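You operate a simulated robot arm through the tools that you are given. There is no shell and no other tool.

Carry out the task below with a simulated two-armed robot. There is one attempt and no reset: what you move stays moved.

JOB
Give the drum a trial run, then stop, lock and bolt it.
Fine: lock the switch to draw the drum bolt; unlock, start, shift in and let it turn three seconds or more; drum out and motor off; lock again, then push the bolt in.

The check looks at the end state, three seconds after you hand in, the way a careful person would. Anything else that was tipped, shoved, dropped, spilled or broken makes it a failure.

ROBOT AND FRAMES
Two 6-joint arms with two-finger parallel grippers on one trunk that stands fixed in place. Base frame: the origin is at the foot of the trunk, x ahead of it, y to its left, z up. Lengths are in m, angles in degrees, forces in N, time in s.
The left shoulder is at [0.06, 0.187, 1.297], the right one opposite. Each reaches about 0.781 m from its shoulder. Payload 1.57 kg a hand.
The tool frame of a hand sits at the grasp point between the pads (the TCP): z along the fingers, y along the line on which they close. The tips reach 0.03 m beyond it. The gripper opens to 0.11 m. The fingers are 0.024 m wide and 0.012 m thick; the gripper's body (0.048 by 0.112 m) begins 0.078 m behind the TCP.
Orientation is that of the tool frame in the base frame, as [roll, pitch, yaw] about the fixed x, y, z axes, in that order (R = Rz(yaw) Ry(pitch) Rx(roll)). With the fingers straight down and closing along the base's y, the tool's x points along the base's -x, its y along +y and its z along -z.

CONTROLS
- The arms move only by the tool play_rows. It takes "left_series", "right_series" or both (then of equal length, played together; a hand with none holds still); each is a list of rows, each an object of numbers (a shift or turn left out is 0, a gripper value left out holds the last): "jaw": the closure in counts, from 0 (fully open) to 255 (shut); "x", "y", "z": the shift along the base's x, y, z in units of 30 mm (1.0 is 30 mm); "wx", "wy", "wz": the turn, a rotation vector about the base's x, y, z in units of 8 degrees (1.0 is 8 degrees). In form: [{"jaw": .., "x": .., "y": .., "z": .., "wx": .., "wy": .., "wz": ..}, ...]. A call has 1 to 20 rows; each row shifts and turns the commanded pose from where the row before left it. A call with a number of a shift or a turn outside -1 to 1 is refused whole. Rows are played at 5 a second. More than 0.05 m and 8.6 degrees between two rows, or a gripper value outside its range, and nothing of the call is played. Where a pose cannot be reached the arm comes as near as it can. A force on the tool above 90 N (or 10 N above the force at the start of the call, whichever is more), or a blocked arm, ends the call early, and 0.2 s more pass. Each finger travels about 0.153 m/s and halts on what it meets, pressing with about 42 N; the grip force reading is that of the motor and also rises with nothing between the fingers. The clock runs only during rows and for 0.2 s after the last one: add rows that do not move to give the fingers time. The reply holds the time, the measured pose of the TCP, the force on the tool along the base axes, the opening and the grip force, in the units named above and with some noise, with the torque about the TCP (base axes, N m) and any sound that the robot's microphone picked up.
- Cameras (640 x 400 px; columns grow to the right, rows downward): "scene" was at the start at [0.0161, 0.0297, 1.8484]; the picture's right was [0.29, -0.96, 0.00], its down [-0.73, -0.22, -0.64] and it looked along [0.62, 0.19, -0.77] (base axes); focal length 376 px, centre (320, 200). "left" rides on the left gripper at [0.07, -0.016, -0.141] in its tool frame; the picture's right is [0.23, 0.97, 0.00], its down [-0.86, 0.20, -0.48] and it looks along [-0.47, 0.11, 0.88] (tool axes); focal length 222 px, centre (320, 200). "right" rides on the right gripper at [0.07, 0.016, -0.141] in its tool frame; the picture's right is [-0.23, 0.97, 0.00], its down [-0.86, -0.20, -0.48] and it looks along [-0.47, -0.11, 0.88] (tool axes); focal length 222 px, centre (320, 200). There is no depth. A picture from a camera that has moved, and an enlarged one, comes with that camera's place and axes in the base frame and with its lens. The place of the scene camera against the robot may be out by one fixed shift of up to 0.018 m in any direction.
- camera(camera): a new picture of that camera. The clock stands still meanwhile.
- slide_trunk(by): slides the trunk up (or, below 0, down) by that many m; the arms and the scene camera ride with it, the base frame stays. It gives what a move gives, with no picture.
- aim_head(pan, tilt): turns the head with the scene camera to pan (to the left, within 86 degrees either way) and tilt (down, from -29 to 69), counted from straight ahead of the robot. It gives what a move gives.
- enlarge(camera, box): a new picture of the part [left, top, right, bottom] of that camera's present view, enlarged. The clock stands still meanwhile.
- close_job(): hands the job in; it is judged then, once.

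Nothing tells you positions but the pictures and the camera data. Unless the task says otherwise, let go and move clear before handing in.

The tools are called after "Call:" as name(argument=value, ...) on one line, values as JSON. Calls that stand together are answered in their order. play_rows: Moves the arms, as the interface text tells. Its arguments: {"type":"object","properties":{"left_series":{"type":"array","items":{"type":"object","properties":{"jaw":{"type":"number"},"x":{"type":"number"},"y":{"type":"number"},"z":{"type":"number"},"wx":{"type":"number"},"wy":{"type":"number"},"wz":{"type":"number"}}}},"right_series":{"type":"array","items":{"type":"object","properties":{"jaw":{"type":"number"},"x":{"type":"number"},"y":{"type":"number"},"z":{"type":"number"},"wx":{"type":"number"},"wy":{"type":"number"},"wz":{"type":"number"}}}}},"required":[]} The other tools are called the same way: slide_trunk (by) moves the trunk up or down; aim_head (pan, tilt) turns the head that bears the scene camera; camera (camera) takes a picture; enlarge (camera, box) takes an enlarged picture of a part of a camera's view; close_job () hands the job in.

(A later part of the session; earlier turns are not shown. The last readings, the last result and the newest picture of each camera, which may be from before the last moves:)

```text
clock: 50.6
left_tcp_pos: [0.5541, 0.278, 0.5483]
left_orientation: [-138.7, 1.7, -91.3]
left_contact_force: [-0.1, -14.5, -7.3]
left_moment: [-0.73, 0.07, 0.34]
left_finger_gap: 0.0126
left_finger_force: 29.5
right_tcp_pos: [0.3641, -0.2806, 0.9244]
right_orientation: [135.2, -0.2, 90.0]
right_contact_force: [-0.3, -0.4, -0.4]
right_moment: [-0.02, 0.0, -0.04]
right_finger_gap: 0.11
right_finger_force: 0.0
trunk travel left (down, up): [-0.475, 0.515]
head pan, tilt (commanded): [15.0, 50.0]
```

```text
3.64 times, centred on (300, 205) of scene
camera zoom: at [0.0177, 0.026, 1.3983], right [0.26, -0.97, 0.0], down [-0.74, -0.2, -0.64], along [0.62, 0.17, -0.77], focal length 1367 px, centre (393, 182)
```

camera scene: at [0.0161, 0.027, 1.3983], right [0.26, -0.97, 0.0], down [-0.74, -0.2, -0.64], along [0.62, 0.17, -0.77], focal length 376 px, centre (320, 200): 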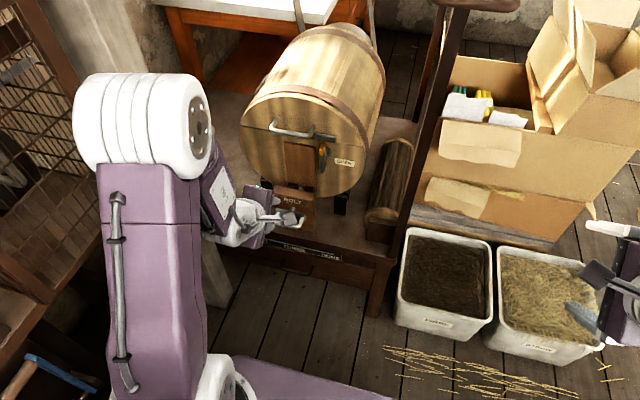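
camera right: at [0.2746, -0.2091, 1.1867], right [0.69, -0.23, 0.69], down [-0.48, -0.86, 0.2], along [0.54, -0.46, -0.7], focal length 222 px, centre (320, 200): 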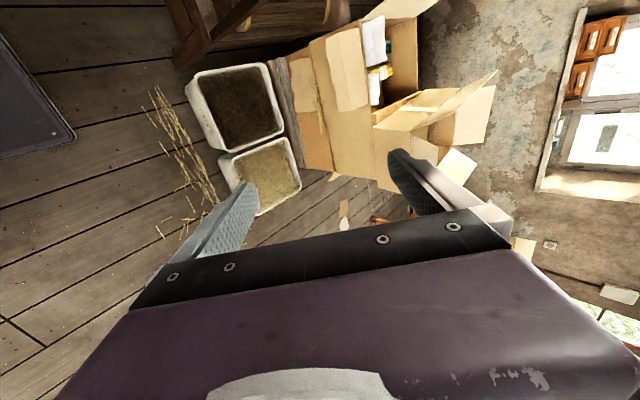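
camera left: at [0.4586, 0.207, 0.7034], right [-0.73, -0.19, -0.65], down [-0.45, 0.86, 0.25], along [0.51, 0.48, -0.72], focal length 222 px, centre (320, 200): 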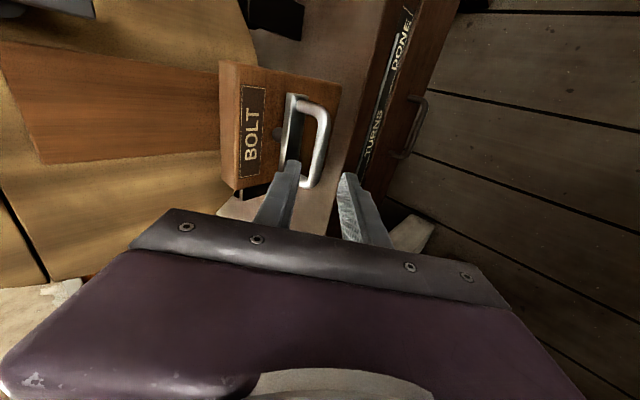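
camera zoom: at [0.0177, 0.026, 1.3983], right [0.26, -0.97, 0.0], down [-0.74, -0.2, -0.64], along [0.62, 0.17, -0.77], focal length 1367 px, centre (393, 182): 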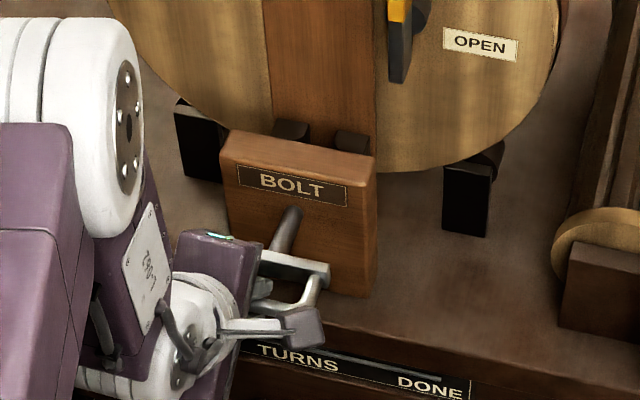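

The bolt is coming out easily, its shaft is showing. I'll keep drawing until it stops.

Call:
play_rows(left_series=[{"x": -0.3}, {"x": -0.3}, {}])

Call:
enlarge(camera="scene", box=[240, 150, 360, 260])

```text
clock: 51.4
left_tcp_pos: [0.5421, 0.2811, 0.5504]
left_orientation: [-137.9, 1.8, -91.1]
left_contact_force: [33.6, -6.4, 3.3]
left_moment: [-0.43, -0.3, 0.53]
left_finger_gap: 0.0126
left_finger_force: 29.3
left hand out of reach, approached as far as the arm can: row 2
right_tcp_pos: [0.3662, -0.279, 0.9235]
right_orientation: [135.4, -0.1, 90.0]
right_contact_force: [-0.9, -0.1, 0.9]
right_moment: [-0.02, -0.04, -0.01]
right_finger_gap: 0.1101
right_finger_force: 0.1
trunk travel left (down, up): [-0.475, 0.515]
head pan, tilt (commanded): [15.0, 50.0]
```

```text
3.64 times, centred on (300, 205) of scene
camera zoom: at [0.0207, 0.0265, 1.3985], right [0.26, -0.97, 0.0], down [-0.74, -0.2, -0.64], along [0.62, 0.17, -0.77], focal length 1367 px, centre (393, 182)
```

zoom: 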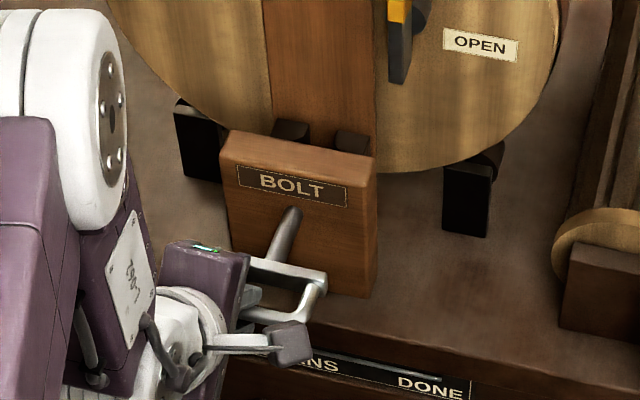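

Resistance rose to about 34 N after 37 mm, probably the stop. One small further pull to confirm.

Call:
play_rows(left_series=[{"x": -0.2}, {"x": -0.15}, {}])

Call:
enlarge(camera="scene", box=[240, 150, 360, 260])

```text
clock: 52.2
left_tcp_pos: [0.5369, 0.2836, 0.556]
left_orientation: [-136.8, 2.1, -91.1]
left_contact_force: [53.9, -3.2, 20.3]
left_moment: [-0.3, -0.87, 0.69]
left_finger_gap: 0.0129
left_finger_force: 29.6
right_tcp_pos: [0.3656, -0.2795, 0.9233]
right_orientation: [135.3, -0.2, 90.1]
right_contact_force: [-0.1, -0.3, 0.2]
right_moment: [-0.02, 0.01, 0.01]
right_finger_gap: 0.1103
right_finger_force: 0.0
trunk travel left (down, up): [-0.475, 0.515]
head pan, tilt (commanded): [15.0, 50.0]
```

```text
3.64 times, centred on (300, 205) of scene
camera zoom: at [0.0202, 0.0255, 1.3984], right [0.26, -0.97, 0.0], down [-0.74, -0.2, -0.64], along [0.62, 0.17, -0.77], focal length 1367 px, centre (393, 182)
```

zoom: 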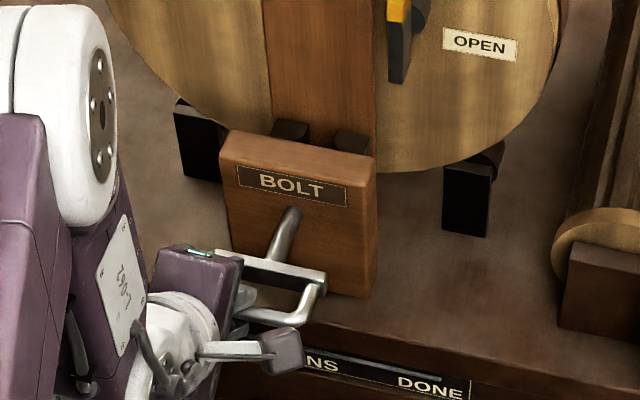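

The bolt is at its outer stop. I'll relieve the pull, open the fingers and withdraw back along the approach line.

Call:
play_rows(left_series=[{"x": 0.3}, {"jaw": 180}, {}, {"x": -0.44, "z": 0.5}, {"x": -0.44, "z": 0.5}, {"x": -0.44, "z": 0.5}, {"x": -0.44, "z": 0.5}, {}])

Call:
camera(camera="left")

Call:
enlarge(camera="scene", box=[220, 130, 380, 260])

```text
clock: 54.0
left_tcp_pos: [0.4814, 0.2815, 0.609]
left_orientation: [-138.6, 1.8, -90.9]
left_contact_force: [-1.3, -0.4, 0.0]
left_moment: [-0.01, 0.05, 0.0]
left_finger_gap: 0.0323
left_finger_force: 0.1
right_tcp_pos: [0.3643, -0.2793, 0.9243]
right_orientation: [135.2, -0.1, 90.1]
right_contact_force: [-0.1, -0.9, 0.3]
right_moment: [0.0, -0.01, -0.02]
right_finger_gap: 0.1099
right_finger_force: 0.1
trunk travel left (down, up): [-0.475, 0.515]
head pan, tilt (commanded): [15.0, 50.0]
```

```text
taken
camera left: at [0.3975, 0.2099, 0.7218], right [-0.73, -0.19, -0.65], down [-0.45, 0.85, 0.25], along [0.51, 0.48, -0.71], focal length 222 px, centre (320, 200)
```

left: 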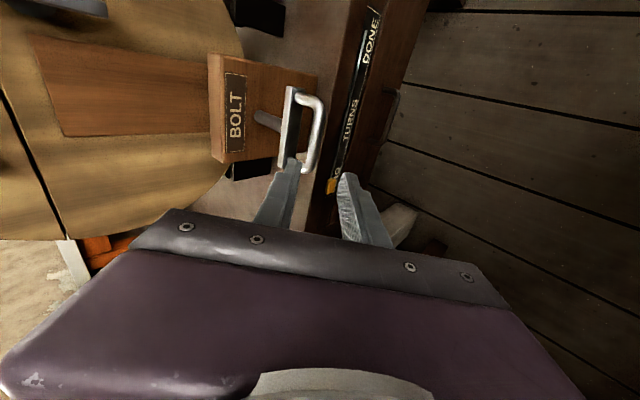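

```text
3.08 times, centred on (300, 195) of scene
camera zoom: at [0.0171, 0.0274, 1.3983], right [0.26, -0.97, 0.0], down [-0.74, -0.2, -0.64], along [0.62, 0.17, -0.77], focal length 1157 px, centre (382, 215)
```

zoom: 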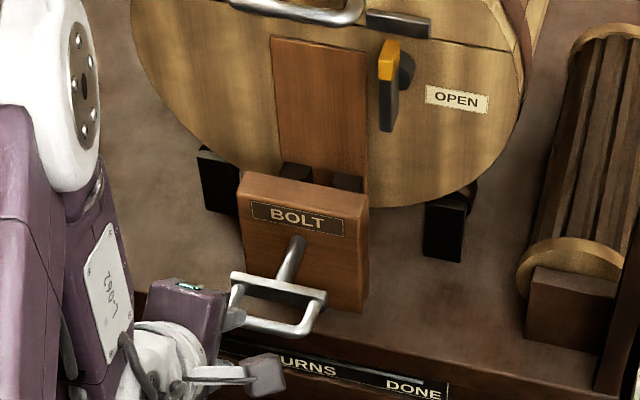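

The bolt is fully drawn and clear. I'll tuck the left hand back a little and raise the trunk again for the panel work.

Call:
play_rows(left_series=[{"x": -0.7, "y": -0.4, "z": 0.5}, {"x": -0.7, "y": -0.4, "z": 0.5}, {"x": -0.5, "y": -0.4, "z": 0.5}, {}])

Call:
camera(camera="scene")

Call:
slide_trunk(by=0.45)

Call:
camera(camera="scene")

Call:
camera(camera="left")

```text
clock: 55.0
left_tcp_pos: [0.4215, 0.2689, 0.6562]
left_orientation: [-138.5, 1.7, -90.9]
left_contact_force: [0.4, 0.0, 0.3]
left_moment: [-0.02, 0.02, -0.02]
left_finger_gap: 0.0323
left_finger_force: 0.1
left hand out of reach, approached as far as the arm can: row 1, 2, 3
right_tcp_pos: [0.3628, -0.2785, 0.9242]
right_orientation: [135.2, 0.0, 90.0]
right_contact_force: [-0.2, 0.2, -0.2]
right_moment: [0.03, -0.03, 0.01]
right_finger_gap: 0.11
right_finger_force: 0.1
trunk travel left (down, up): [-0.475, 0.515]
head pan, tilt (commanded): [15.0, 50.0]
```

```text
taken
camera scene: at [0.0171, 0.0274, 1.3983], right [0.26, -0.97, 0.0], down [-0.74, -0.2, -0.64], along [0.62, 0.17, -0.77], focal length 376 px, centre (320, 200)
```

scene: 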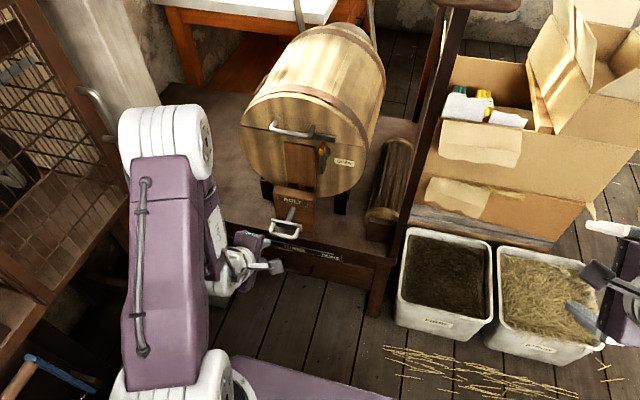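

```text
refused: 0.45 is not a number from -0.4 to 0.4
```

```text
taken
camera scene: at [0.0171, 0.0274, 1.3983], right [0.26, -0.97, 0.0], down [-0.74, -0.2, -0.64], along [0.62, 0.17, -0.77], focal length 376 px, centre (320, 200)
```

scene: 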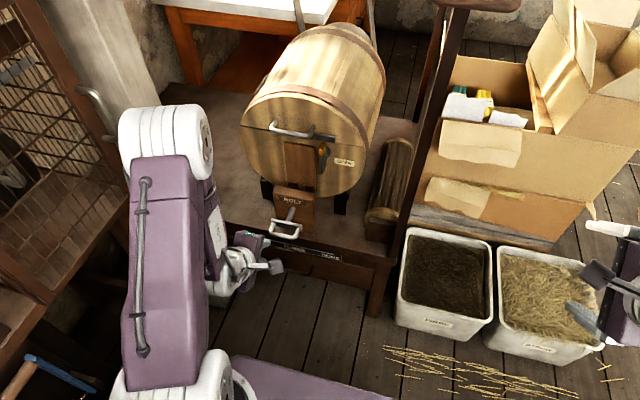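

```text
taken
camera left: at [0.3373, 0.1971, 0.7702], right [-0.73, -0.19, -0.65], down [-0.45, 0.86, 0.25], along [0.51, 0.48, -0.72], focal length 222 px, centre (320, 200)
```

left: 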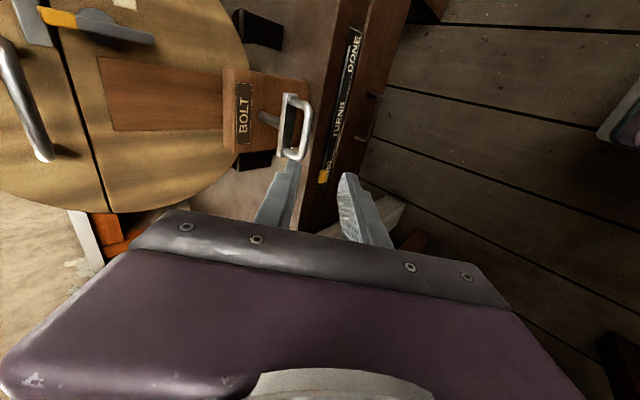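

Trunk moves are limited to 0.4 at a time; I'll raise in two steps and check the elbow's clearance from the panel.

Call:
slide_trunk(by=0.22)

Call:
aim_head(pan=35, tilt=25)

Call:
camera(camera="scene")

```text
clock: 57.4
left_tcp_pos: [0.4213, 0.2677, 0.8765]
left_orientation: [-138.5, 1.7, -91.0]
left_contact_force: [-0.9, -0.1, 0.9]
left_moment: [0.01, 0.03, 0.0]
left_finger_gap: 0.0322
left_finger_force: 0.1
right_tcp_pos: [0.3643, -0.2789, 1.1452]
right_orientation: [135.2, -0.1, 90.0]
right_contact_force: [0.1, 0.4, 0.0]
right_moment: [0.0, 0.05, 0.0]
right_finger_gap: 0.1099
right_finger_force: 0.1
trunk travel left (down, up): [-0.695, 0.295]
head pan, tilt (commanded): [15.0, 50.0]
```

```text
clock: 58.3
left_tcp_pos: [0.4217, 0.2679, 0.8763]
left_orientation: [-138.6, 1.8, -90.9]
left_contact_force: [-1.1, 0.1, -0.6]
left_moment: [0.03, -0.03, -0.01]
left_finger_gap: 0.0322
left_finger_force: 0.0
right_tcp_pos: [0.3637, -0.2795, 1.1452]
right_orientation: [135.3, -0.1, 90.0]
right_contact_force: [0.3, -0.4, 0.3]
right_moment: [-0.01, 0.0, 0.02]
right_finger_gap: 0.1099
right_finger_force: 0.0
trunk travel left (down, up): [-0.695, 0.295]
head pan, tilt (commanded): [35.0, 25.0]
```

```text
taken
camera scene: at [0.0178, 0.06, 1.6557], right [0.57, -0.82, 0.0], down [-0.35, -0.24, -0.91], along [0.74, 0.52, -0.42], focal length 376 px, centre (320, 200)
```

scene: 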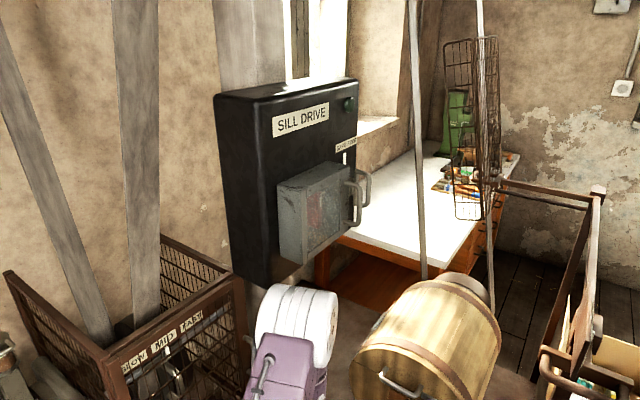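

The elbow would pass close to the panel's left edge if I raise now, so I'll first lift the left hand relative to the trunk, which folds the elbow back.

Call:
play_rows(left_series=[{"z": 0.9}, {"z": 0.9}, {"z": 0.9}, {"z": 0.9}, {"z": 0.9}, {"z": 0.9}, {"z": 0.9}, {"z": 0.9}, {"z": 0.9}])

Call:
camera(camera="scene")

```text
clock: 60.3
left_tcp_pos: [0.4239, 0.269, 1.12]
left_orientation: [-138.4, 1.9, -91.1]
left_contact_force: [-0.1, 0.1, -0.1]
left_moment: [-0.01, -0.06, 0.02]
left_finger_gap: 0.0324
left_finger_force: 0.1
left hand out of reach, approached as far as the arm can: row 3
right_tcp_pos: [0.363, -0.2789, 1.1447]
right_orientation: [135.2, -0.1, 90.0]
right_contact_force: [-0.8, 0.1, -0.7]
right_moment: [0.0, 0.02, -0.04]
right_finger_gap: 0.11
right_finger_force: 0.0
trunk travel left (down, up): [-0.695, 0.295]
head pan, tilt (commanded): [35.0, 25.0]
```

```text
taken
camera scene: at [0.0169, 0.0598, 1.6558], right [0.57, -0.82, 0.0], down [-0.35, -0.24, -0.91], along [0.74, 0.52, -0.42], focal length 376 px, centre (320, 200)
```

scene: 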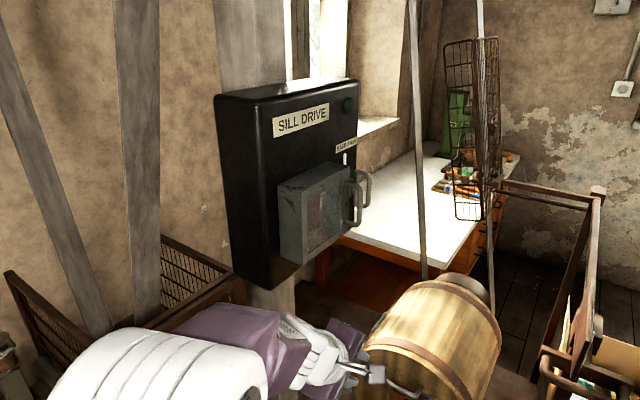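

The elbow is now well back. Raising the trunk to its original height.

Call:
slide_trunk(by=0.23)

Call:
aim_head(pan=35, tilt=45)

Call:
camera(camera="scene")

Call:
camera(camera="left")

```text
clock: 62.7
left_tcp_pos: [0.4239, 0.2688, 1.3486]
left_orientation: [-138.5, 1.7, -90.9]
left_contact_force: [0.0, 0.2, 0.1]
left_moment: [-0.01, 0.0, -0.03]
left_finger_gap: 0.0324
left_finger_force: 0.1
right_tcp_pos: [0.3642, -0.2791, 1.375]
right_orientation: [135.1, -0.2, 90.1]
right_contact_force: [0.8, -1.2, -0.4]
right_moment: [0.01, 0.01, 0.0]
right_finger_gap: 0.11
right_finger_force: 0.0
trunk travel left (down, up): [-0.925, 0.065]
head pan, tilt (commanded): [35.0, 25.0]
```

```text
clock: 63.5
left_tcp_pos: [0.4243, 0.2685, 1.348]
left_orientation: [-138.5, 1.7, -91.1]
left_contact_force: [0.2, -0.4, 0.9]
left_moment: [0.0, 0.02, 0.0]
left_finger_gap: 0.0322
left_finger_force: 0.0
right_tcp_pos: [0.3626, -0.2783, 1.3758]
right_orientation: [135.3, -0.1, 89.9]
right_contact_force: [-0.2, 0.7, 0.2]
right_moment: [-0.02, 0.02, 0.02]
right_finger_gap: 0.1097
right_finger_force: 0.1
trunk travel left (down, up): [-0.925, 0.065]
head pan, tilt (commanded): [35.0, 45.0]
```

```text
taken
camera scene: at [0.009, 0.0539, 1.8552], right [0.57, -0.82, 0.0], down [-0.58, -0.41, -0.71], along [0.58, 0.41, -0.71], focal length 376 px, centre (320, 200)
```

scene: 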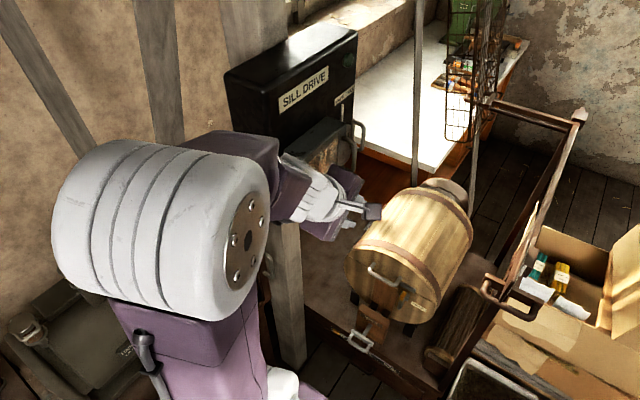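

```text
taken
camera left: at [0.3402, 0.1976, 1.4621], right [-0.73, -0.19, -0.65], down [-0.45, 0.86, 0.25], along [0.51, 0.48, -0.72], focal length 222 px, centre (320, 200)
```

left: 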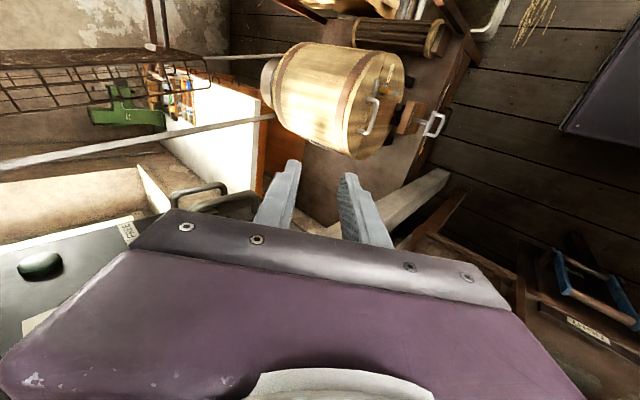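

Everything is as left: hood shut, slide at SAFE, bolt drawn. I'll turn the left hand back to the horizontal pose and stand off in front of the slide handle, now at about (0.627, 0.366).

Call:
play_rows(left_series=[{"jaw": 150, "y": -0.3, "wx": 0.9139, "wy": 0.0854, "wz": 0.1019}, {"y": -0.3, "wx": 0.9139, "wy": 0.0854, "wz": 0.1019}, {"wx": 0.9139, "wy": 0.0854, "wz": 0.1019}, {"wx": 0.9139, "wy": 0.0854, "wz": 0.1019}, {"wx": 0.9139, "wy": 0.0854, "wz": 0.1019}, {"wx": 0.9139, "wy": 0.0854, "wz": 0.1019}, {"wx": 0.9139, "wy": 0.0854, "wz": 0.1019}, {"wx": 0.9139, "wy": 0.0854, "wz": 0.1019}, {"wx": 0.9139, "wy": 0.0854, "wz": 0.1019}, {"wx": 0.9139, "wy": 0.0854, "wz": 0.1019}, {"wx": 0.9139, "wy": 0.0854, "wz": 0.1019}, {"wx": 0.9139, "wy": 0.0854, "wz": 0.1019}, {"x": 0.8}, {"x": 0.8}, {"x": 0.8}, {"x": 0.8}, {"x": 0.8}, {}])

Call:
camera(camera="left")

Call:
enlarge(camera="scene", box=[260, 80, 420, 200])

```text
clock: 66.1
left_tcp_pos: [0.4606, 0.3344, 1.3989]
left_orientation: [-150.2, 66.7, -97.6]
left_contact_force: [-49.8, -64.7, 25.6]
left_moment: [0.65, 0.57, 2.76]
left_finger_gap: 0.044
left_finger_force: 0.1
left hand out of reach, approached as far as the arm can: row 1, 2, 8, 9, 10, 11, 12
right_tcp_pos: [0.3573, -0.2907, 1.3744]
right_orientation: [134.9, -0.6, 90.2]
right_contact_force: [1.0, 1.1, 0.0]
right_moment: [-0.14, 0.11, -0.09]
right_finger_gap: 0.1102
right_finger_force: 0.0
trunk travel left (down, up): [-0.925, 0.065]
head pan, tilt (commanded): [35.0, 45.0]
stopped in row 12 (left hand): the force on the tool passed its limit at 144 N (the readings are from after the stop); the commanded pose is now the measured one
```

```text
taken
camera left: at [0.3844, 0.1956, 1.3859], right [-0.79, 0.46, -0.4], down [-0.4, 0.1, 0.91], along [0.46, 0.88, 0.1], focal length 222 px, centre (320, 200)
```

left: 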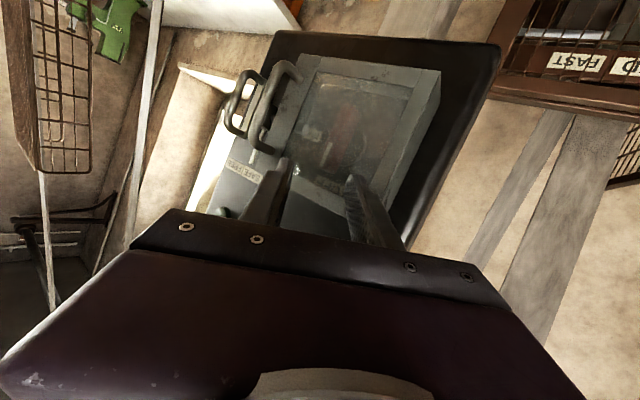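

```text
3.33 times, centred on (340, 140) of scene
camera zoom: at [-0.0004, 0.0369, 1.8562], right [0.57, -0.82, 0.0], down [-0.58, -0.4, -0.71], along [0.58, 0.41, -0.7], focal length 1253 px, centre (253, 400)
```

zoom: 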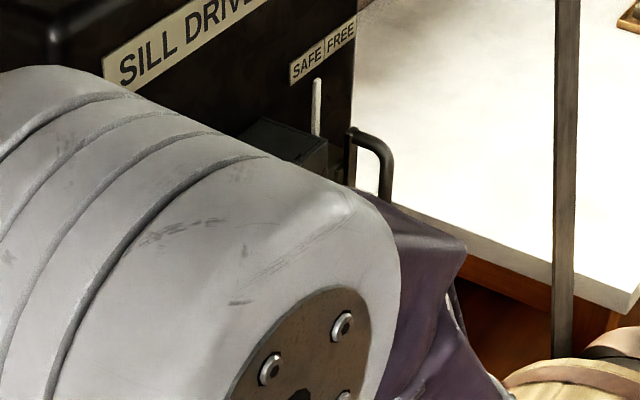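

The arm could not hold that pose so close in, drifted, and a fingertip pressed on the hood front before the move stopped. I'll back straight off gently and check the hood for damage.

Call:
play_rows(left_series=[{"y": -0.4}, {"y": -0.4, "x": 0.2}, {"y": -0.4, "x": 0.2}])

Call:
enlarge(camera="left", box=[200, 40, 460, 240])

Call:
camera(camera="scene")

```text
clock: 66.9
left_tcp_pos: [0.4791, 0.314, 1.3965]
left_orientation: [-151.0, 65.8, -98.5]
left_contact_force: [0.4, -0.3, 0.1]
left_moment: [0.0, 0.01, 0.0]
left_finger_gap: 0.0451
left_finger_force: 0.0
left hand out of reach, approached as far as the arm can: row 3
right_tcp_pos: [0.36, -0.2814, 1.3752]
right_orientation: [135.1, -0.3, 90.1]
right_contact_force: [-0.9, 0.2, -0.3]
right_moment: [0.01, -0.01, 0.02]
right_finger_gap: 0.1101
right_finger_force: 0.0
trunk travel left (down, up): [-0.925, 0.065]
head pan, tilt (commanded): [35.0, 45.0]
```

```text
2.00 times, centred on (330, 140) of left
camera zoom: at [0.4021, 0.1763, 1.386], right [-0.79, 0.46, -0.4], down [-0.39, 0.12, 0.91], along [0.47, 0.88, 0.09], focal length 444 px, centre (300, 320)
```

zoom: 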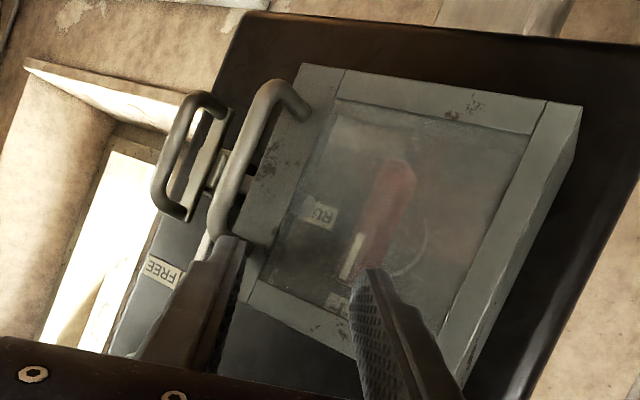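

```text
taken
camera scene: at [0.0051, 0.05, 1.8553], right [0.57, -0.82, 0.0], down [-0.58, -0.4, -0.71], along [0.58, 0.41, -0.7], focal length 376 px, centre (320, 200)
```

scene: 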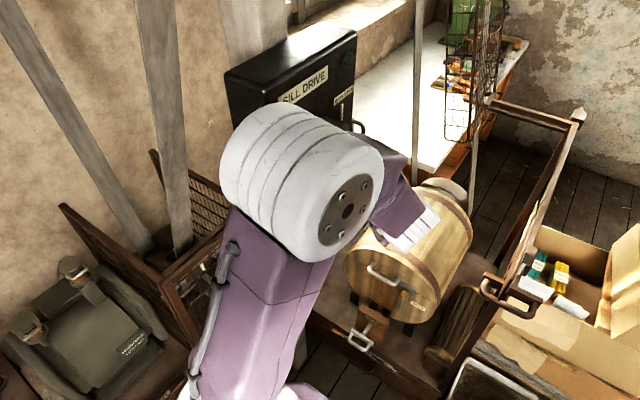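

The glass looks intact, the slide is still at SAFE. I'll move to a pose that was reachable earlier (x ≈ 0.5, y ≈ 0.25) and finish the turn there in small steps.

Call:
play_rows(left_series=[{"y": -0.7, "x": 0.3}, {"y": -0.7, "x": 0.3}, {"y": -0.5, "x": 0.3}, {}])

Call:
play_rows(left_series=[{"wx": 0.754, "wy": -0.063, "wz": 0.231}, {"wx": 0.754, "wy": -0.063, "wz": 0.231}])

```text
clock: 67.9
left_tcp_pos: [0.5221, 0.3029, 1.4051]
left_orientation: [-151.2, 65.5, -98.8]
left_contact_force: [0.6, -0.2, 0.6]
left_moment: [0.02, 0.01, -0.01]
left_finger_gap: 0.045
left_finger_force: 0.1
left hand out of reach, approached as far as the arm can: row 1, 2, 3
right_tcp_pos: [0.3637, -0.2783, 1.3741]
right_orientation: [135.2, -0.1, 90.1]
right_contact_force: [-0.7, 0.0, -0.3]
right_moment: [0.0, -0.06, -0.01]
right_finger_gap: 0.11
right_finger_force: 0.0
trunk travel left (down, up): [-0.925, 0.065]
head pan, tilt (commanded): [35.0, 45.0]
```

```text
clock: 68.5
left_tcp_pos: [0.5209, 0.302, 1.4041]
left_orientation: [-151.3, 65.5, -98.9]
left_contact_force: [-0.1, -0.2, 0.1]
left_moment: [0.02, -0.01, -0.04]
left_finger_gap: 0.0451
left_finger_force: 0.1
left hand out of reach, approached as far as the arm can: row 1, 2
right_tcp_pos: [0.3637, -0.2774, 1.3756]
right_orientation: [135.2, -0.1, 90.2]
right_contact_force: [-0.5, 0.5, -0.1]
right_moment: [0.02, -0.01, -0.02]
right_finger_gap: 0.1101
right_finger_force: 0.1
trunk travel left (down, up): [-0.925, 0.065]
head pan, tilt (commanded): [35.0, 45.0]
```

The wrist is against a joint limit in this configuration. I'll unwind: turn back to fingers-down at about (0.46, 0.27, 1.42), and from there repeat the turn that worked before.

Call:
play_rows(left_series=[{"x": -0.2, "y": -0.1, "z": 0.05, "wx": -0.781, "wy": 0.3817, "wz": 0.3007}, {"x": -0.2, "y": -0.1, "z": 0.05, "wx": -0.781, "wy": 0.3817, "wz": 0.3007}, {"x": -0.2, "y": -0.1, "z": 0.05, "wx": -0.781, "wy": 0.3817, "wz": 0.3007}, {"x": -0.2, "y": -0.1, "z": 0.05, "wx": -0.781, "wy": 0.3817, "wz": 0.3007}])

Call:
camera(camera="scene")

```text
clock: 69.5
left_tcp_pos: [0.4978, 0.2899, 1.4096]
left_orientation: [-164.3, 38.7, -99.6]
left_contact_force: [-0.7, 0.4, -0.2]
left_moment: [-0.02, 0.0, -0.02]
left_finger_gap: 0.0454
left_finger_force: 0.1
right_tcp_pos: [0.363, -0.2785, 1.3767]
right_orientation: [135.2, -0.1, 90.1]
right_contact_force: [0.4, 0.2, -0.1]
right_moment: [-0.03, 0.04, -0.01]
right_finger_gap: 0.1099
right_finger_force: 0.1
trunk travel left (down, up): [-0.925, 0.065]
head pan, tilt (commanded): [35.0, 45.0]
```

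```text
taken
camera scene: at [0.009, 0.0542, 1.8552], right [0.57, -0.82, 0.0], down [-0.58, -0.41, -0.71], along [0.58, 0.41, -0.71], focal length 376 px, centre (320, 200)
```

scene: 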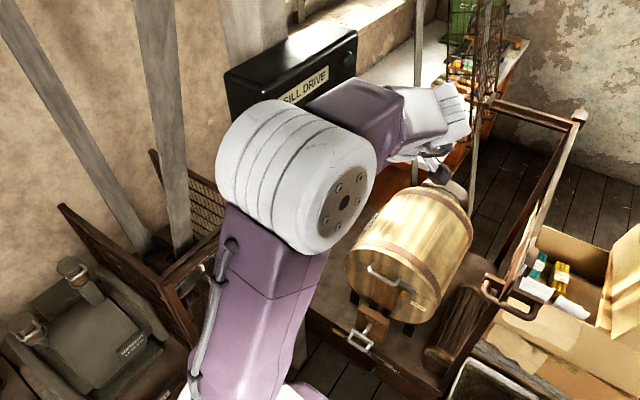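

It's turning freely again. I'll continue to fingers-down.

Call:
play_rows(left_series=[{"x": -0.2, "y": -0.1, "z": 0.05, "wx": -0.781, "wy": 0.3817, "wz": 0.3007}, {"x": -0.2, "y": -0.1, "z": 0.05, "wx": -0.781, "wy": 0.3817, "wz": 0.3007}, {"x": -0.2, "y": -0.1, "z": 0.05, "wx": -0.781, "wy": 0.3817, "wz": 0.3007}, {"x": -0.2, "y": -0.1, "z": 0.05, "wx": -0.781, "wy": 0.3817, "wz": 0.3007}, {"x": -0.2, "y": -0.1, "wx": -0.781, "wy": 0.3817, "wz": 0.3007}])

Call:
camera(camera="scene")

```text
clock: 70.7
left_tcp_pos: [0.4426, 0.2892, 1.3404]
left_orientation: [-174.2, 14.6, -94.1]
left_contact_force: [0.1, -0.5, 0.7]
left_moment: [-0.01, 0.01, 0.01]
left_finger_gap: 0.0452
left_finger_force: 0.0
left hand out of reach, approached as far as the arm can: row 1, 2, 3, 4, 5
right_tcp_pos: [0.3633, -0.2792, 1.3749]
right_orientation: [135.3, -0.1, 90.1]
right_contact_force: [-0.3, 0.1, -0.4]
right_moment: [0.02, 0.02, 0.02]
right_finger_gap: 0.1099
right_finger_force: 0.1
trunk travel left (down, up): [-0.925, 0.065]
head pan, tilt (commanded): [35.0, 45.0]
```

```text
taken
camera scene: at [0.0091, 0.0534, 1.8552], right [0.57, -0.82, 0.0], down [-0.58, -0.41, -0.71], along [0.58, 0.41, -0.71], focal length 376 px, centre (320, 200)
```

scene: 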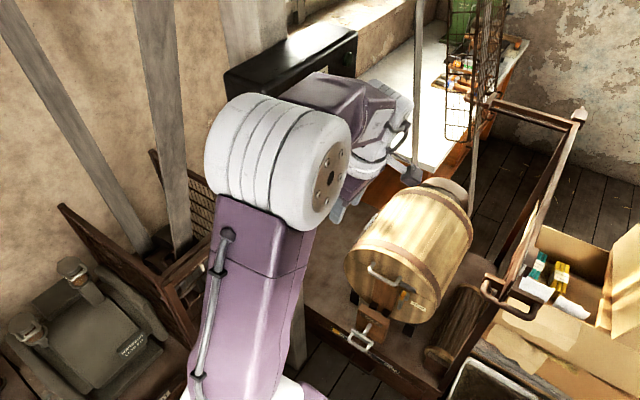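

I suspect the left wrist has ended in an awkward configuration with less reach. I'll bring it back toward its starting orientation in free space (fingers down, x ≈ 0.36) to recover a comfortable posture.

Call:
play_rows(left_series=[{"x": -0.3, "y": -0.2, "z": 0.1, "wx": -0.0713, "wy": 0.1823, "wz": -0.9613}, {"x": -0.3, "y": -0.2, "z": 0.1, "wx": -0.0713, "wy": 0.1823, "wz": -0.9613}, {"x": -0.3, "z": 0.1, "wx": -0.0713, "wy": 0.1823, "wz": -0.9613}, {"x": -0.3, "z": 0.1, "wx": -0.0713, "wy": 0.1823, "wz": -0.9613}, {"x": -0.3, "z": 0.1, "wx": -0.0713, "wy": 0.1823, "wz": -0.9613}, {"x": -0.3, "z": 0.1, "wx": -0.0713, "wy": 0.1823, "wz": -0.9613}])

Call:
camera(camera="scene")

```text
clock: 72.1
left_tcp_pos: [0.3688, 0.241, 1.2868]
left_orientation: [177.0, 12.7, -141.7]
left_contact_force: [-1.1, -0.3, 0.1]
left_moment: [0.01, 0.01, 0.01]
left_finger_gap: 0.0453
left_finger_force: 0.1
left hand out of reach, approached as far as the arm can: row 1, 2, 3, 4, 5, 6
right_tcp_pos: [0.3638, -0.279, 1.3752]
right_orientation: [135.2, -0.2, 90.1]
right_contact_force: [0.7, -0.3, 0.2]
right_moment: [0.01, -0.03, 0.02]
right_finger_gap: 0.11
right_finger_force: 0.1
trunk travel left (down, up): [-0.925, 0.065]
head pan, tilt (commanded): [35.0, 45.0]
```

```text
taken
camera scene: at [0.0087, 0.0537, 1.8552], right [0.57, -0.82, 0.0], down [-0.58, -0.41, -0.71], along [0.58, 0.41, -0.71], focal length 376 px, centre (320, 200)
```

scene: 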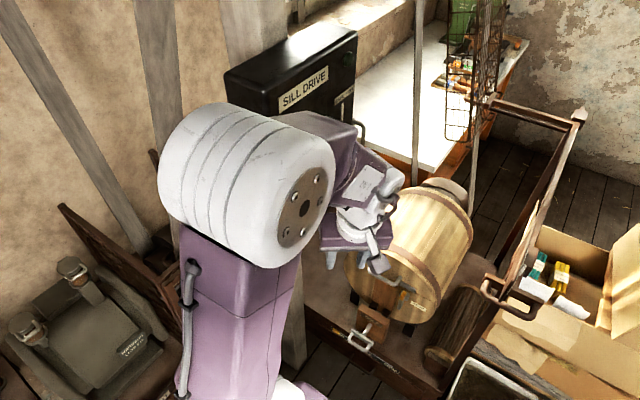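

The left wrist is in a flipped configuration that limits its height. I'll recover by moving to an open spot (x ≈ 0.48, y ≈ 0.22) and then tilting the hand to point left and slightly up, where the wrist can swing through to its normal side.

Call:
play_rows(left_series=[{"x": 0.92, "y": -0.17, "z": -0.3, "jaw": 200}, {"x": 0.92, "y": -0.17, "z": -0.3}, {"x": 0.92, "y": -0.17, "z": -0.3}, {"x": 0.92, "y": -0.17, "z": -0.3}])

```text
clock: 73.1
left_tcp_pos: [0.4622, 0.2073, 1.214]
left_orientation: [178.1, 11.5, -141.4]
left_contact_force: [-0.3, -0.5, 0.4]
left_moment: [-0.01, -0.02, 0.0]
left_finger_gap: 0.0239
left_finger_force: 0.1
left hand out of reach, approached as far as the arm can: row 1, 2, 3, 4
right_tcp_pos: [0.3646, -0.2789, 1.374]
right_orientation: [135.3, -0.1, 90.1]
right_contact_force: [-0.3, -0.5, -0.7]
right_moment: [-0.02, 0.03, 0.02]
right_finger_gap: 0.1101
right_finger_force: 0.0
trunk travel left (down, up): [-0.925, 0.065]
head pan, tilt (commanded): [35.0, 45.0]
```

The arm still compromises its position. I'll turn the right hand's camera to the left again so I can actually see the left arm's posture before trying more.

Call:
play_rows(right_series=[{"wx": 0.8166, "wy": 0.338, "wz": 0.338}, {"wx": 0.8166, "wy": 0.338, "wz": 0.338}, {"wx": 0.8166, "wy": 0.338, "wz": 0.338}, {"wx": 0.8166, "wy": 0.338, "wz": 0.338}, {"wx": 0.8166, "wy": 0.338, "wz": 0.338}, {"wx": 0.8166, "wy": 0.338, "wz": 0.338}, {"wx": 0.8166, "wy": 0.338, "wz": 0.338}, {"wx": 0.8166, "wy": 0.338, "wz": 0.338}, {"wx": 0.8166, "wy": 0.338, "wz": 0.338}, {"wx": 0.8166, "wy": 0.338, "wz": 0.338}, {"wx": 0.8166, "wy": 0.338, "wz": 0.338}, {"wx": 0.8166, "wy": 0.338, "wz": 0.338}, {"wx": 0.8166, "wy": 0.338, "wz": 0.338}, {}])

Call:
camera(camera="right")

Call:
camera(camera="scene")

```text
clock: 76.1
left_tcp_pos: [0.4598, 0.2062, 1.214]
left_orientation: [178.2, 11.5, -141.4]
left_contact_force: [0.0, 0.5, 0.4]
left_moment: [0.01, 0.03, 0.02]
left_finger_gap: 0.0237
left_finger_force: 0.0
right_tcp_pos: [0.3551, -0.2495, 1.3584]
right_orientation: [-74.1, -89.9, -15.9]
right_contact_force: [-0.5, 0.5, -0.9]
right_moment: [0.0, 0.0, -0.01]
right_finger_gap: 0.1099
right_finger_force: 0.1
right hand out of reach, approached as far as the arm can: row 13
trunk travel left (down, up): [-0.925, 0.065]
head pan, tilt (commanded): [35.0, 45.0]
```

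```text
taken
camera right: at [0.3707, -0.3904, 1.4282], right [0.97, 0.0, -0.23], down [-0.2, -0.48, -0.86], along [-0.11, 0.88, -0.47], focal length 222 px, centre (320, 200)
```

right: 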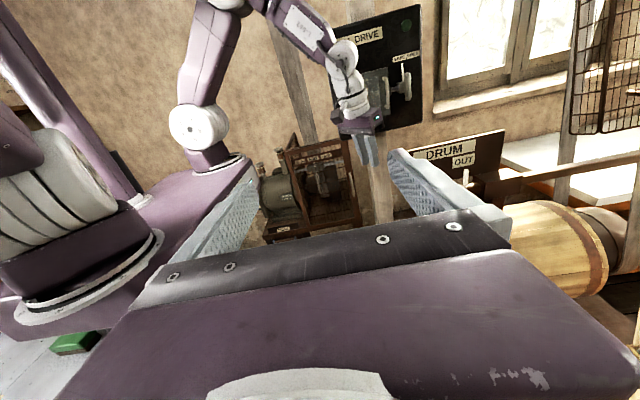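

```text
taken
camera scene: at [0.0088, 0.0543, 1.8552], right [0.57, -0.82, 0.0], down [-0.58, -0.41, -0.71], along [0.58, 0.41, -0.71], focal length 376 px, centre (320, 200)
```

scene: 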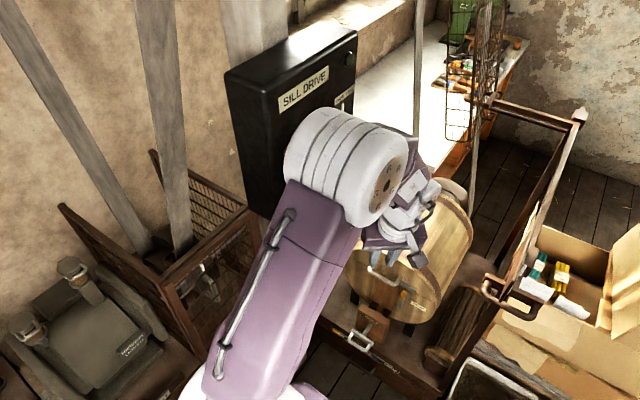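

Call:
enlarge(camera="right", box=[180, 0, 420, 170])

```text
2.35 times, centred on (300, 85) of right
camera zoom: at [0.3707, -0.3904, 1.4282], right [0.97, 0.0, -0.23], down [-0.2, -0.48, -0.86], along [-0.11, 0.88, -0.47], focal length 523 px, centre (367, 471)
```

zoom: 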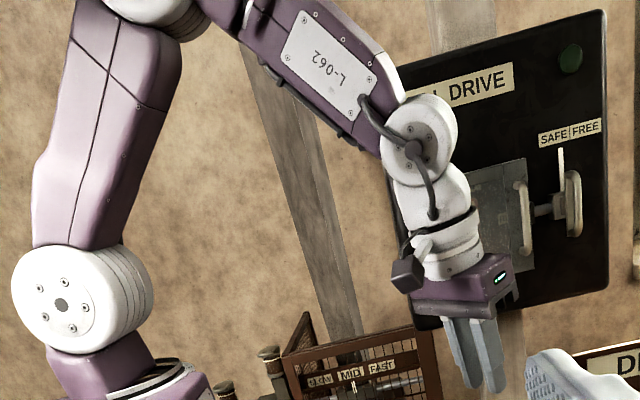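

Now I can see the arm: upper arm up, forearm sloping down, hand hanging. I'll test small moves to find what limits it.

Call:
play_rows(left_series=[{"z": 0.7}, {"z": 0.7}])

Call:
play_rows(left_series=[{"wz": -1}, {"wz": -1}, {"wz": -1}])

Call:
play_rows(left_series=[{"z": 0.7}, {"z": 0.7}])

```text
clock: 76.7
left_tcp_pos: [0.4481, 0.2011, 1.2398]
left_orientation: [178.0, 11.9, -141.6]
left_contact_force: [-0.3, 0.3, 0.2]
left_moment: [0.01, -0.05, 0.04]
left_finger_gap: 0.0239
left_finger_force: 0.0
left hand out of reach, approached as far as the arm can: row 1, 2
right_tcp_pos: [0.3553, -0.2497, 1.3594]
right_orientation: [147.1, -90.0, 122.8]
right_contact_force: [0.0, 0.2, 0.1]
right_moment: [0.01, 0.02, -0.01]
right_finger_gap: 0.1099
right_finger_force: 0.1
trunk travel left (down, up): [-0.925, 0.065]
head pan, tilt (commanded): [35.0, 45.0]
```

```text
clock: 77.5
left_tcp_pos: [0.4237, 0.1872, 1.2052]
left_orientation: [177.5, 11.7, -165.6]
left_contact_force: [0.6, 0.6, 0.8]
left_moment: [0.01, 0.02, -0.01]
left_finger_gap: 0.0238
left_finger_force: 0.0
left hand out of reach, approached as far as the arm can: row 1, 2, 3
right_tcp_pos: [0.3552, -0.2502, 1.3577]
right_orientation: [-148.7, -90.0, 58.6]
right_contact_force: [-0.2, 0.3, -0.1]
right_moment: [0.01, 0.01, -0.02]
right_finger_gap: 0.1101
right_finger_force: 0.0
trunk travel left (down, up): [-0.925, 0.065]
head pan, tilt (commanded): [35.0, 45.0]
```

```text
clock: 78.1
left_tcp_pos: [0.4078, 0.1763, 1.2208]
left_orientation: [177.2, 11.8, -165.6]
left_contact_force: [-0.5, -0.5, -0.6]
left_moment: [0.02, -0.01, -0.03]
left_finger_gap: 0.0237
left_finger_force: 0.0
left hand out of reach, approached as far as the arm can: row 1, 2
right_tcp_pos: [0.3543, -0.2505, 1.3587]
right_orientation: [119.4, -90.0, 150.5]
right_contact_force: [0.0, 0.2, 0.8]
right_moment: [-0.04, 0.02, -0.01]
right_finger_gap: 0.1102
right_finger_force: 0.0
trunk travel left (down, up): [-0.925, 0.065]
head pan, tilt (commanded): [35.0, 45.0]
```

Call:
play_rows(left_series=[{"wz": 1}, {"wz": 1}, {"wz": 1}, {"wz": 1}, {"wz": 1}, {"wz": 1}])

Call:
play_rows(left_series=[{"z": 0.7}, {"z": 0.7}])

Call:
enlarge(camera="right", box=[180, 0, 420, 170])

```text
clock: 79.5
left_tcp_pos: [0.4059, 0.175, 1.2166]
left_orientation: [178.7, 10.6, -117.3]
left_contact_force: [0.2, 0.1, -0.8]
left_moment: [0.03, 0.0, 0.02]
left_finger_gap: 0.0236
left_finger_force: 0.1
left hand out of reach, approached as far as the arm can: row 1
right_tcp_pos: [0.3566, -0.2504, 1.3588]
right_orientation: [38.7, -90.0, -128.6]
right_contact_force: [0.5, -0.2, -0.1]
right_moment: [0.01, 0.02, 0.01]
right_finger_gap: 0.1099
right_finger_force: 0.1
trunk travel left (down, up): [-0.925, 0.065]
head pan, tilt (commanded): [35.0, 45.0]
```

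```text
clock: 80.1
left_tcp_pos: [0.405, 0.1751, 1.2587]
left_orientation: [178.8, 11.1, -117.5]
left_contact_force: [-0.7, 0.2, 0.1]
left_moment: [0.01, -0.01, -0.02]
left_finger_gap: 0.0239
left_finger_force: 0.0
right_tcp_pos: [0.3543, -0.2502, 1.3586]
right_orientation: [147.2, -90.0, 122.6]
right_contact_force: [1.1, 0.9, -0.3]
right_moment: [0.0, -0.02, -0.03]
right_finger_gap: 0.1101
right_finger_force: 0.0
trunk travel left (down, up): [-0.925, 0.065]
head pan, tilt (commanded): [35.0, 45.0]
```

```text
2.35 times, centred on (300, 85) of right
camera zoom: at [0.3699, -0.391, 1.4285], right [0.97, 0.0, -0.23], down [-0.2, -0.48, -0.85], along [-0.11, 0.88, -0.47], focal length 523 px, centre (367, 471)
```

zoom: 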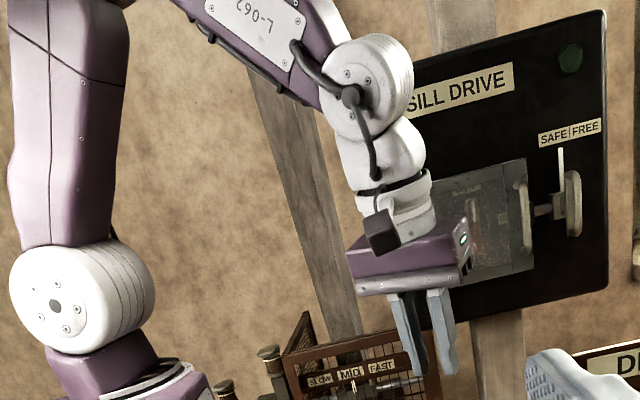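

Found it: the wrist roll is wound against its limit in one direction; rolling the other way frees the arm. I'll roll the hand about 200° the free way at a safe spot, so it comes back to the panel with its camera on top.

Call:
play_rows(left_series=[{"wz": 1, "z": 0.3}, {"wz": 1, "z": 0.3}, {"wz": 1, "z": 0.3}, {"wz": 1, "z": 0.3}, {"wz": 1, "z": 0.3}, {"wz": 1, "z": 0.3}, {"wz": 1, "z": 0.3}, {"wz": 1, "z": 0.3}, {"wz": 1, "z": 0.3}, {"wz": 1, "z": 0.3}, {"wz": 1, "z": 0.3}, {"wz": 1, "z": 0.3}, {"wz": 1, "z": 0.3}])

Call:
camera(camera="right")

```text
clock: 82.9
left_tcp_pos: [0.2925, 0.302, 1.1863]
left_orientation: [-176.9, 13.2, -13.4]
left_contact_force: [-0.1, -0.3, 0.3]
left_moment: [0.05, -0.01, -0.01]
left_finger_gap: 0.0236
left_finger_force: 0.1
left hand out of reach, approached as far as the arm can: row 1, 2, 3, 4, 5, 6, 7, 8, 9, 10, 11, 12, 13
right_tcp_pos: [0.3554, -0.2477, 1.3597]
right_orientation: [-177.4, -89.9, 87.2]
right_contact_force: [-0.4, 0.1, -0.2]
right_moment: [0.02, 0.0, -0.02]
right_finger_gap: 0.1101
right_finger_force: 0.1
trunk travel left (down, up): [-0.925, 0.065]
head pan, tilt (commanded): [35.0, 45.0]
```

```text
taken
camera right: at [0.3704, -0.3898, 1.4287], right [0.97, 0.0, -0.23], down [-0.2, -0.48, -0.85], along [-0.11, 0.88, -0.47], focal length 222 px, centre (320, 200)
```

right: 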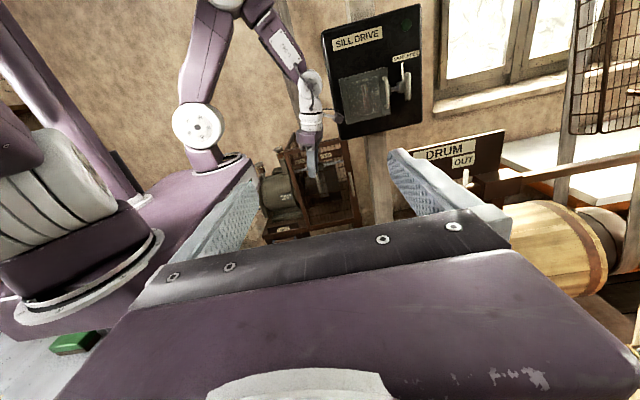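

Call:
play_rows(left_series=[{"wz": 1}])

Call:
play_rows(left_series=[{"wz": -1}])

Call:
play_rows(left_series=[{"z": 0.5}])

Call:
play_rows(left_series=[{"x": 0.5}])

Call:
play_rows(left_series=[{"wy": -0.8}])

```text
clock: 83.3
left_tcp_pos: [0.2758, 0.3138, 1.1669]
left_orientation: [-177.5, 12.8, -5.4]
left_contact_force: [-0.3, 0.4, -0.1]
left_moment: [-0.02, -0.03, -0.03]
left_finger_gap: 0.0237
left_finger_force: 0.1
left hand out of reach, approached as far as the arm can: row 1
right_tcp_pos: [0.3557, -0.2488, 1.3597]
right_orientation: [-165.4, -89.9, 75.5]
right_contact_force: [-0.6, 0.5, 0.4]
right_moment: [-0.01, 0.05, 0.02]
right_finger_gap: 0.11
right_finger_force: 0.1
trunk travel left (down, up): [-0.925, 0.065]
head pan, tilt (commanded): [35.0, 45.0]
```

```text
clock: 83.7
left_tcp_pos: [0.2742, 0.3119, 1.1669]
left_orientation: [-179.1, 12.7, -13.5]
left_contact_force: [-0.1, 0.0, -0.6]
left_moment: [0.0, 0.0, -0.01]
left_finger_gap: 0.024
left_finger_force: 0.1
right_tcp_pos: [0.3553, -0.2508, 1.3573]
right_orientation: [84.2, -90.0, -174.3]
right_contact_force: [0.4, -0.3, 0.4]
right_moment: [0.05, 0.0, -0.04]
right_finger_gap: 0.11
right_finger_force: 0.1
trunk travel left (down, up): [-0.925, 0.065]
head pan, tilt (commanded): [35.0, 45.0]
```

```text
clock: 84.1
left_tcp_pos: [0.2704, 0.3152, 1.1786]
left_orientation: [-178.7, 12.8, -13.6]
left_contact_force: [-0.1, 0.0, -0.2]
left_moment: [-0.02, -0.01, -0.01]
left_finger_gap: 0.0238
left_finger_force: 0.2
left hand out of reach, approached as far as the arm can: row 1
right_tcp_pos: [0.3549, -0.2486, 1.3593]
right_orientation: [169.4, -90.0, 100.5]
right_contact_force: [-0.1, -0.1, 0.3]
right_moment: [0.0, -0.01, 0.03]
right_finger_gap: 0.1101
right_finger_force: 0.0
trunk travel left (down, up): [-0.925, 0.065]
head pan, tilt (commanded): [35.0, 45.0]
```

```text
clock: 84.5
left_tcp_pos: [0.2805, 0.3173, 1.1717]
left_orientation: [-178.7, 12.9, -13.5]
left_contact_force: [0.2, 0.2, 0.3]
left_moment: [-0.04, 0.01, 0.0]
left_finger_gap: 0.0238
left_finger_force: 0.0
left hand out of reach, approached as far as the arm can: row 1
right_tcp_pos: [0.3556, -0.2496, 1.3576]
right_orientation: [-128.2, -89.9, 38.1]
right_contact_force: [0.8, -1.2, -0.4]
right_moment: [-0.01, 0.0, 0.0]
right_finger_gap: 0.1099
right_finger_force: 0.0
trunk travel left (down, up): [-0.925, 0.065]
head pan, tilt (commanded): [35.0, 45.0]
```

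```text
clock: 84.9
left_tcp_pos: [0.2772, 0.317, 1.1714]
left_orientation: [-177.0, 6.5, -13.2]
left_contact_force: [-0.1, -1.4, 0.6]
left_moment: [0.01, -0.02, 0.03]
left_finger_gap: 0.024
left_finger_force: 0.1
right_tcp_pos: [0.3531, -0.2511, 1.3583]
right_orientation: [106.7, -89.9, 163.2]
right_contact_force: [0.0, 0.1, 0.4]
right_moment: [0.03, -0.03, 0.01]
right_finger_gap: 0.1101
right_finger_force: 0.1
trunk travel left (down, up): [-0.925, 0.065]
head pan, tilt (commanded): [35.0, 45.0]
```

The limits behave like a roll–pitch–roll wrist whose forearm roll is turned half over. To undo that, I'll bring the hand to the middle, swing it up in line with the forearm and past it, then bring it around the side.

Call:
play_rows(left_series=[{"y": -1, "x": 0.2, "wz": -0.6}, {"y": -1, "x": 0.2, "wz": -0.6}, {"y": -1, "x": 0.2, "wz": -0.6}, {"y": -1, "x": 0.2, "wz": -0.6}, {"y": -1, "x": 0.2, "wz": -0.6}, {"y": -0.5, "x": 0.2, "wz": -0.6}])

Call:
enlarge(camera="right", box=[180, 0, 420, 170])

```text
clock: 86.3
left_tcp_pos: [0.3068, 0.1566, 1.1586]
left_orientation: [-177.1, 6.5, -42.1]
left_contact_force: [-0.4, 0.2, -0.6]
left_moment: [-0.01, -0.02, 0.02]
left_finger_gap: 0.0238
left_finger_force: 0.1
left hand out of reach, approached as far as the arm can: row 3, 4, 5
right_tcp_pos: [0.3558, -0.2496, 1.3591]
right_orientation: [36.3, -89.9, -126.4]
right_contact_force: [0.1, -0.6, -0.5]
right_moment: [-0.02, 0.02, -0.01]
right_finger_gap: 0.1104
right_finger_force: 0.0
trunk travel left (down, up): [-0.925, 0.065]
head pan, tilt (commanded): [35.0, 45.0]
```

```text
2.35 times, centred on (300, 85) of right
camera zoom: at [0.3707, -0.3913, 1.4282], right [0.97, 0.0, -0.23], down [-0.2, -0.48, -0.85], along [-0.11, 0.88, -0.47], focal length 523 px, centre (367, 471)
```

zoom: 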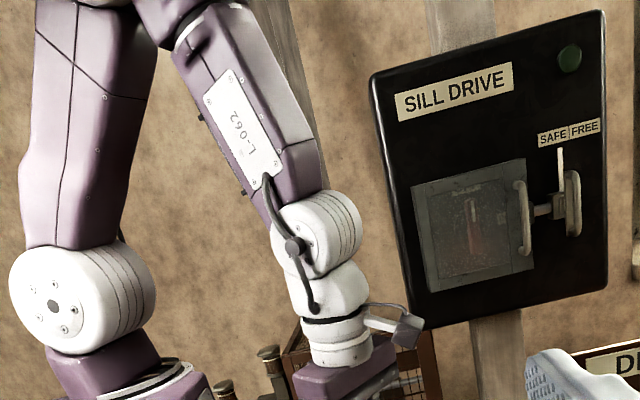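

The forearm and hand are nearly in line now. I'll swing the hand forward and up, keeping the wrist in place.

Call:
play_rows(left_series=[{"x": 1, "y": 0.1, "z": 0.07, "wx": -0.207, "wy": -0.927}, {"x": 1, "y": 0.1, "z": 0.21, "wx": -0.207, "wy": -0.927}, {"x": 1, "y": 0.1, "z": 0.34, "wx": -0.207, "wy": -0.927}, {"x": 0.95, "y": 0.1, "z": 0.48, "wx": -0.207, "wy": -0.927}, {"x": 0.88, "y": 0.1, "z": 0.6, "wx": -0.207, "wy": -0.927}])

Call:
enlarge(camera="right", box=[180, 0, 420, 170])

```text
clock: 87.5
left_tcp_pos: [0.4249, 0.1819, 1.1989]
left_orientation: [-159.9, -19.0, -43.3]
left_contact_force: [0.0, -0.3, -0.4]
left_moment: [0.01, 0.03, 0.02]
left_finger_gap: 0.0237
left_finger_force: 0.1
left hand out of reach, approached as far as the arm can: row 3, 4
right_tcp_pos: [0.3559, -0.2492, 1.3588]
right_orientation: [-170.4, -89.9, 80.4]
right_contact_force: [-0.4, 0.5, 0.9]
right_moment: [-0.01, -0.01, -0.02]
right_finger_gap: 0.11
right_finger_force: 0.0
trunk travel left (down, up): [-0.925, 0.065]
head pan, tilt (commanded): [35.0, 45.0]
```

```text
2.35 times, centred on (300, 85) of right
camera zoom: at [0.3705, -0.3904, 1.4285], right [0.97, 0.0, -0.23], down [-0.2, -0.48, -0.85], along [-0.11, 0.88, -0.47], focal length 523 px, centre (367, 471)
```

zoom: 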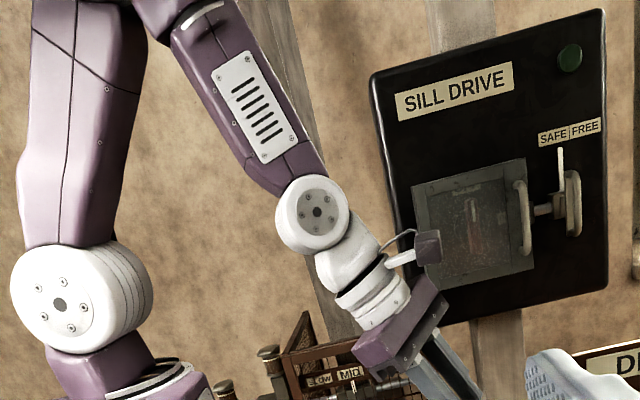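

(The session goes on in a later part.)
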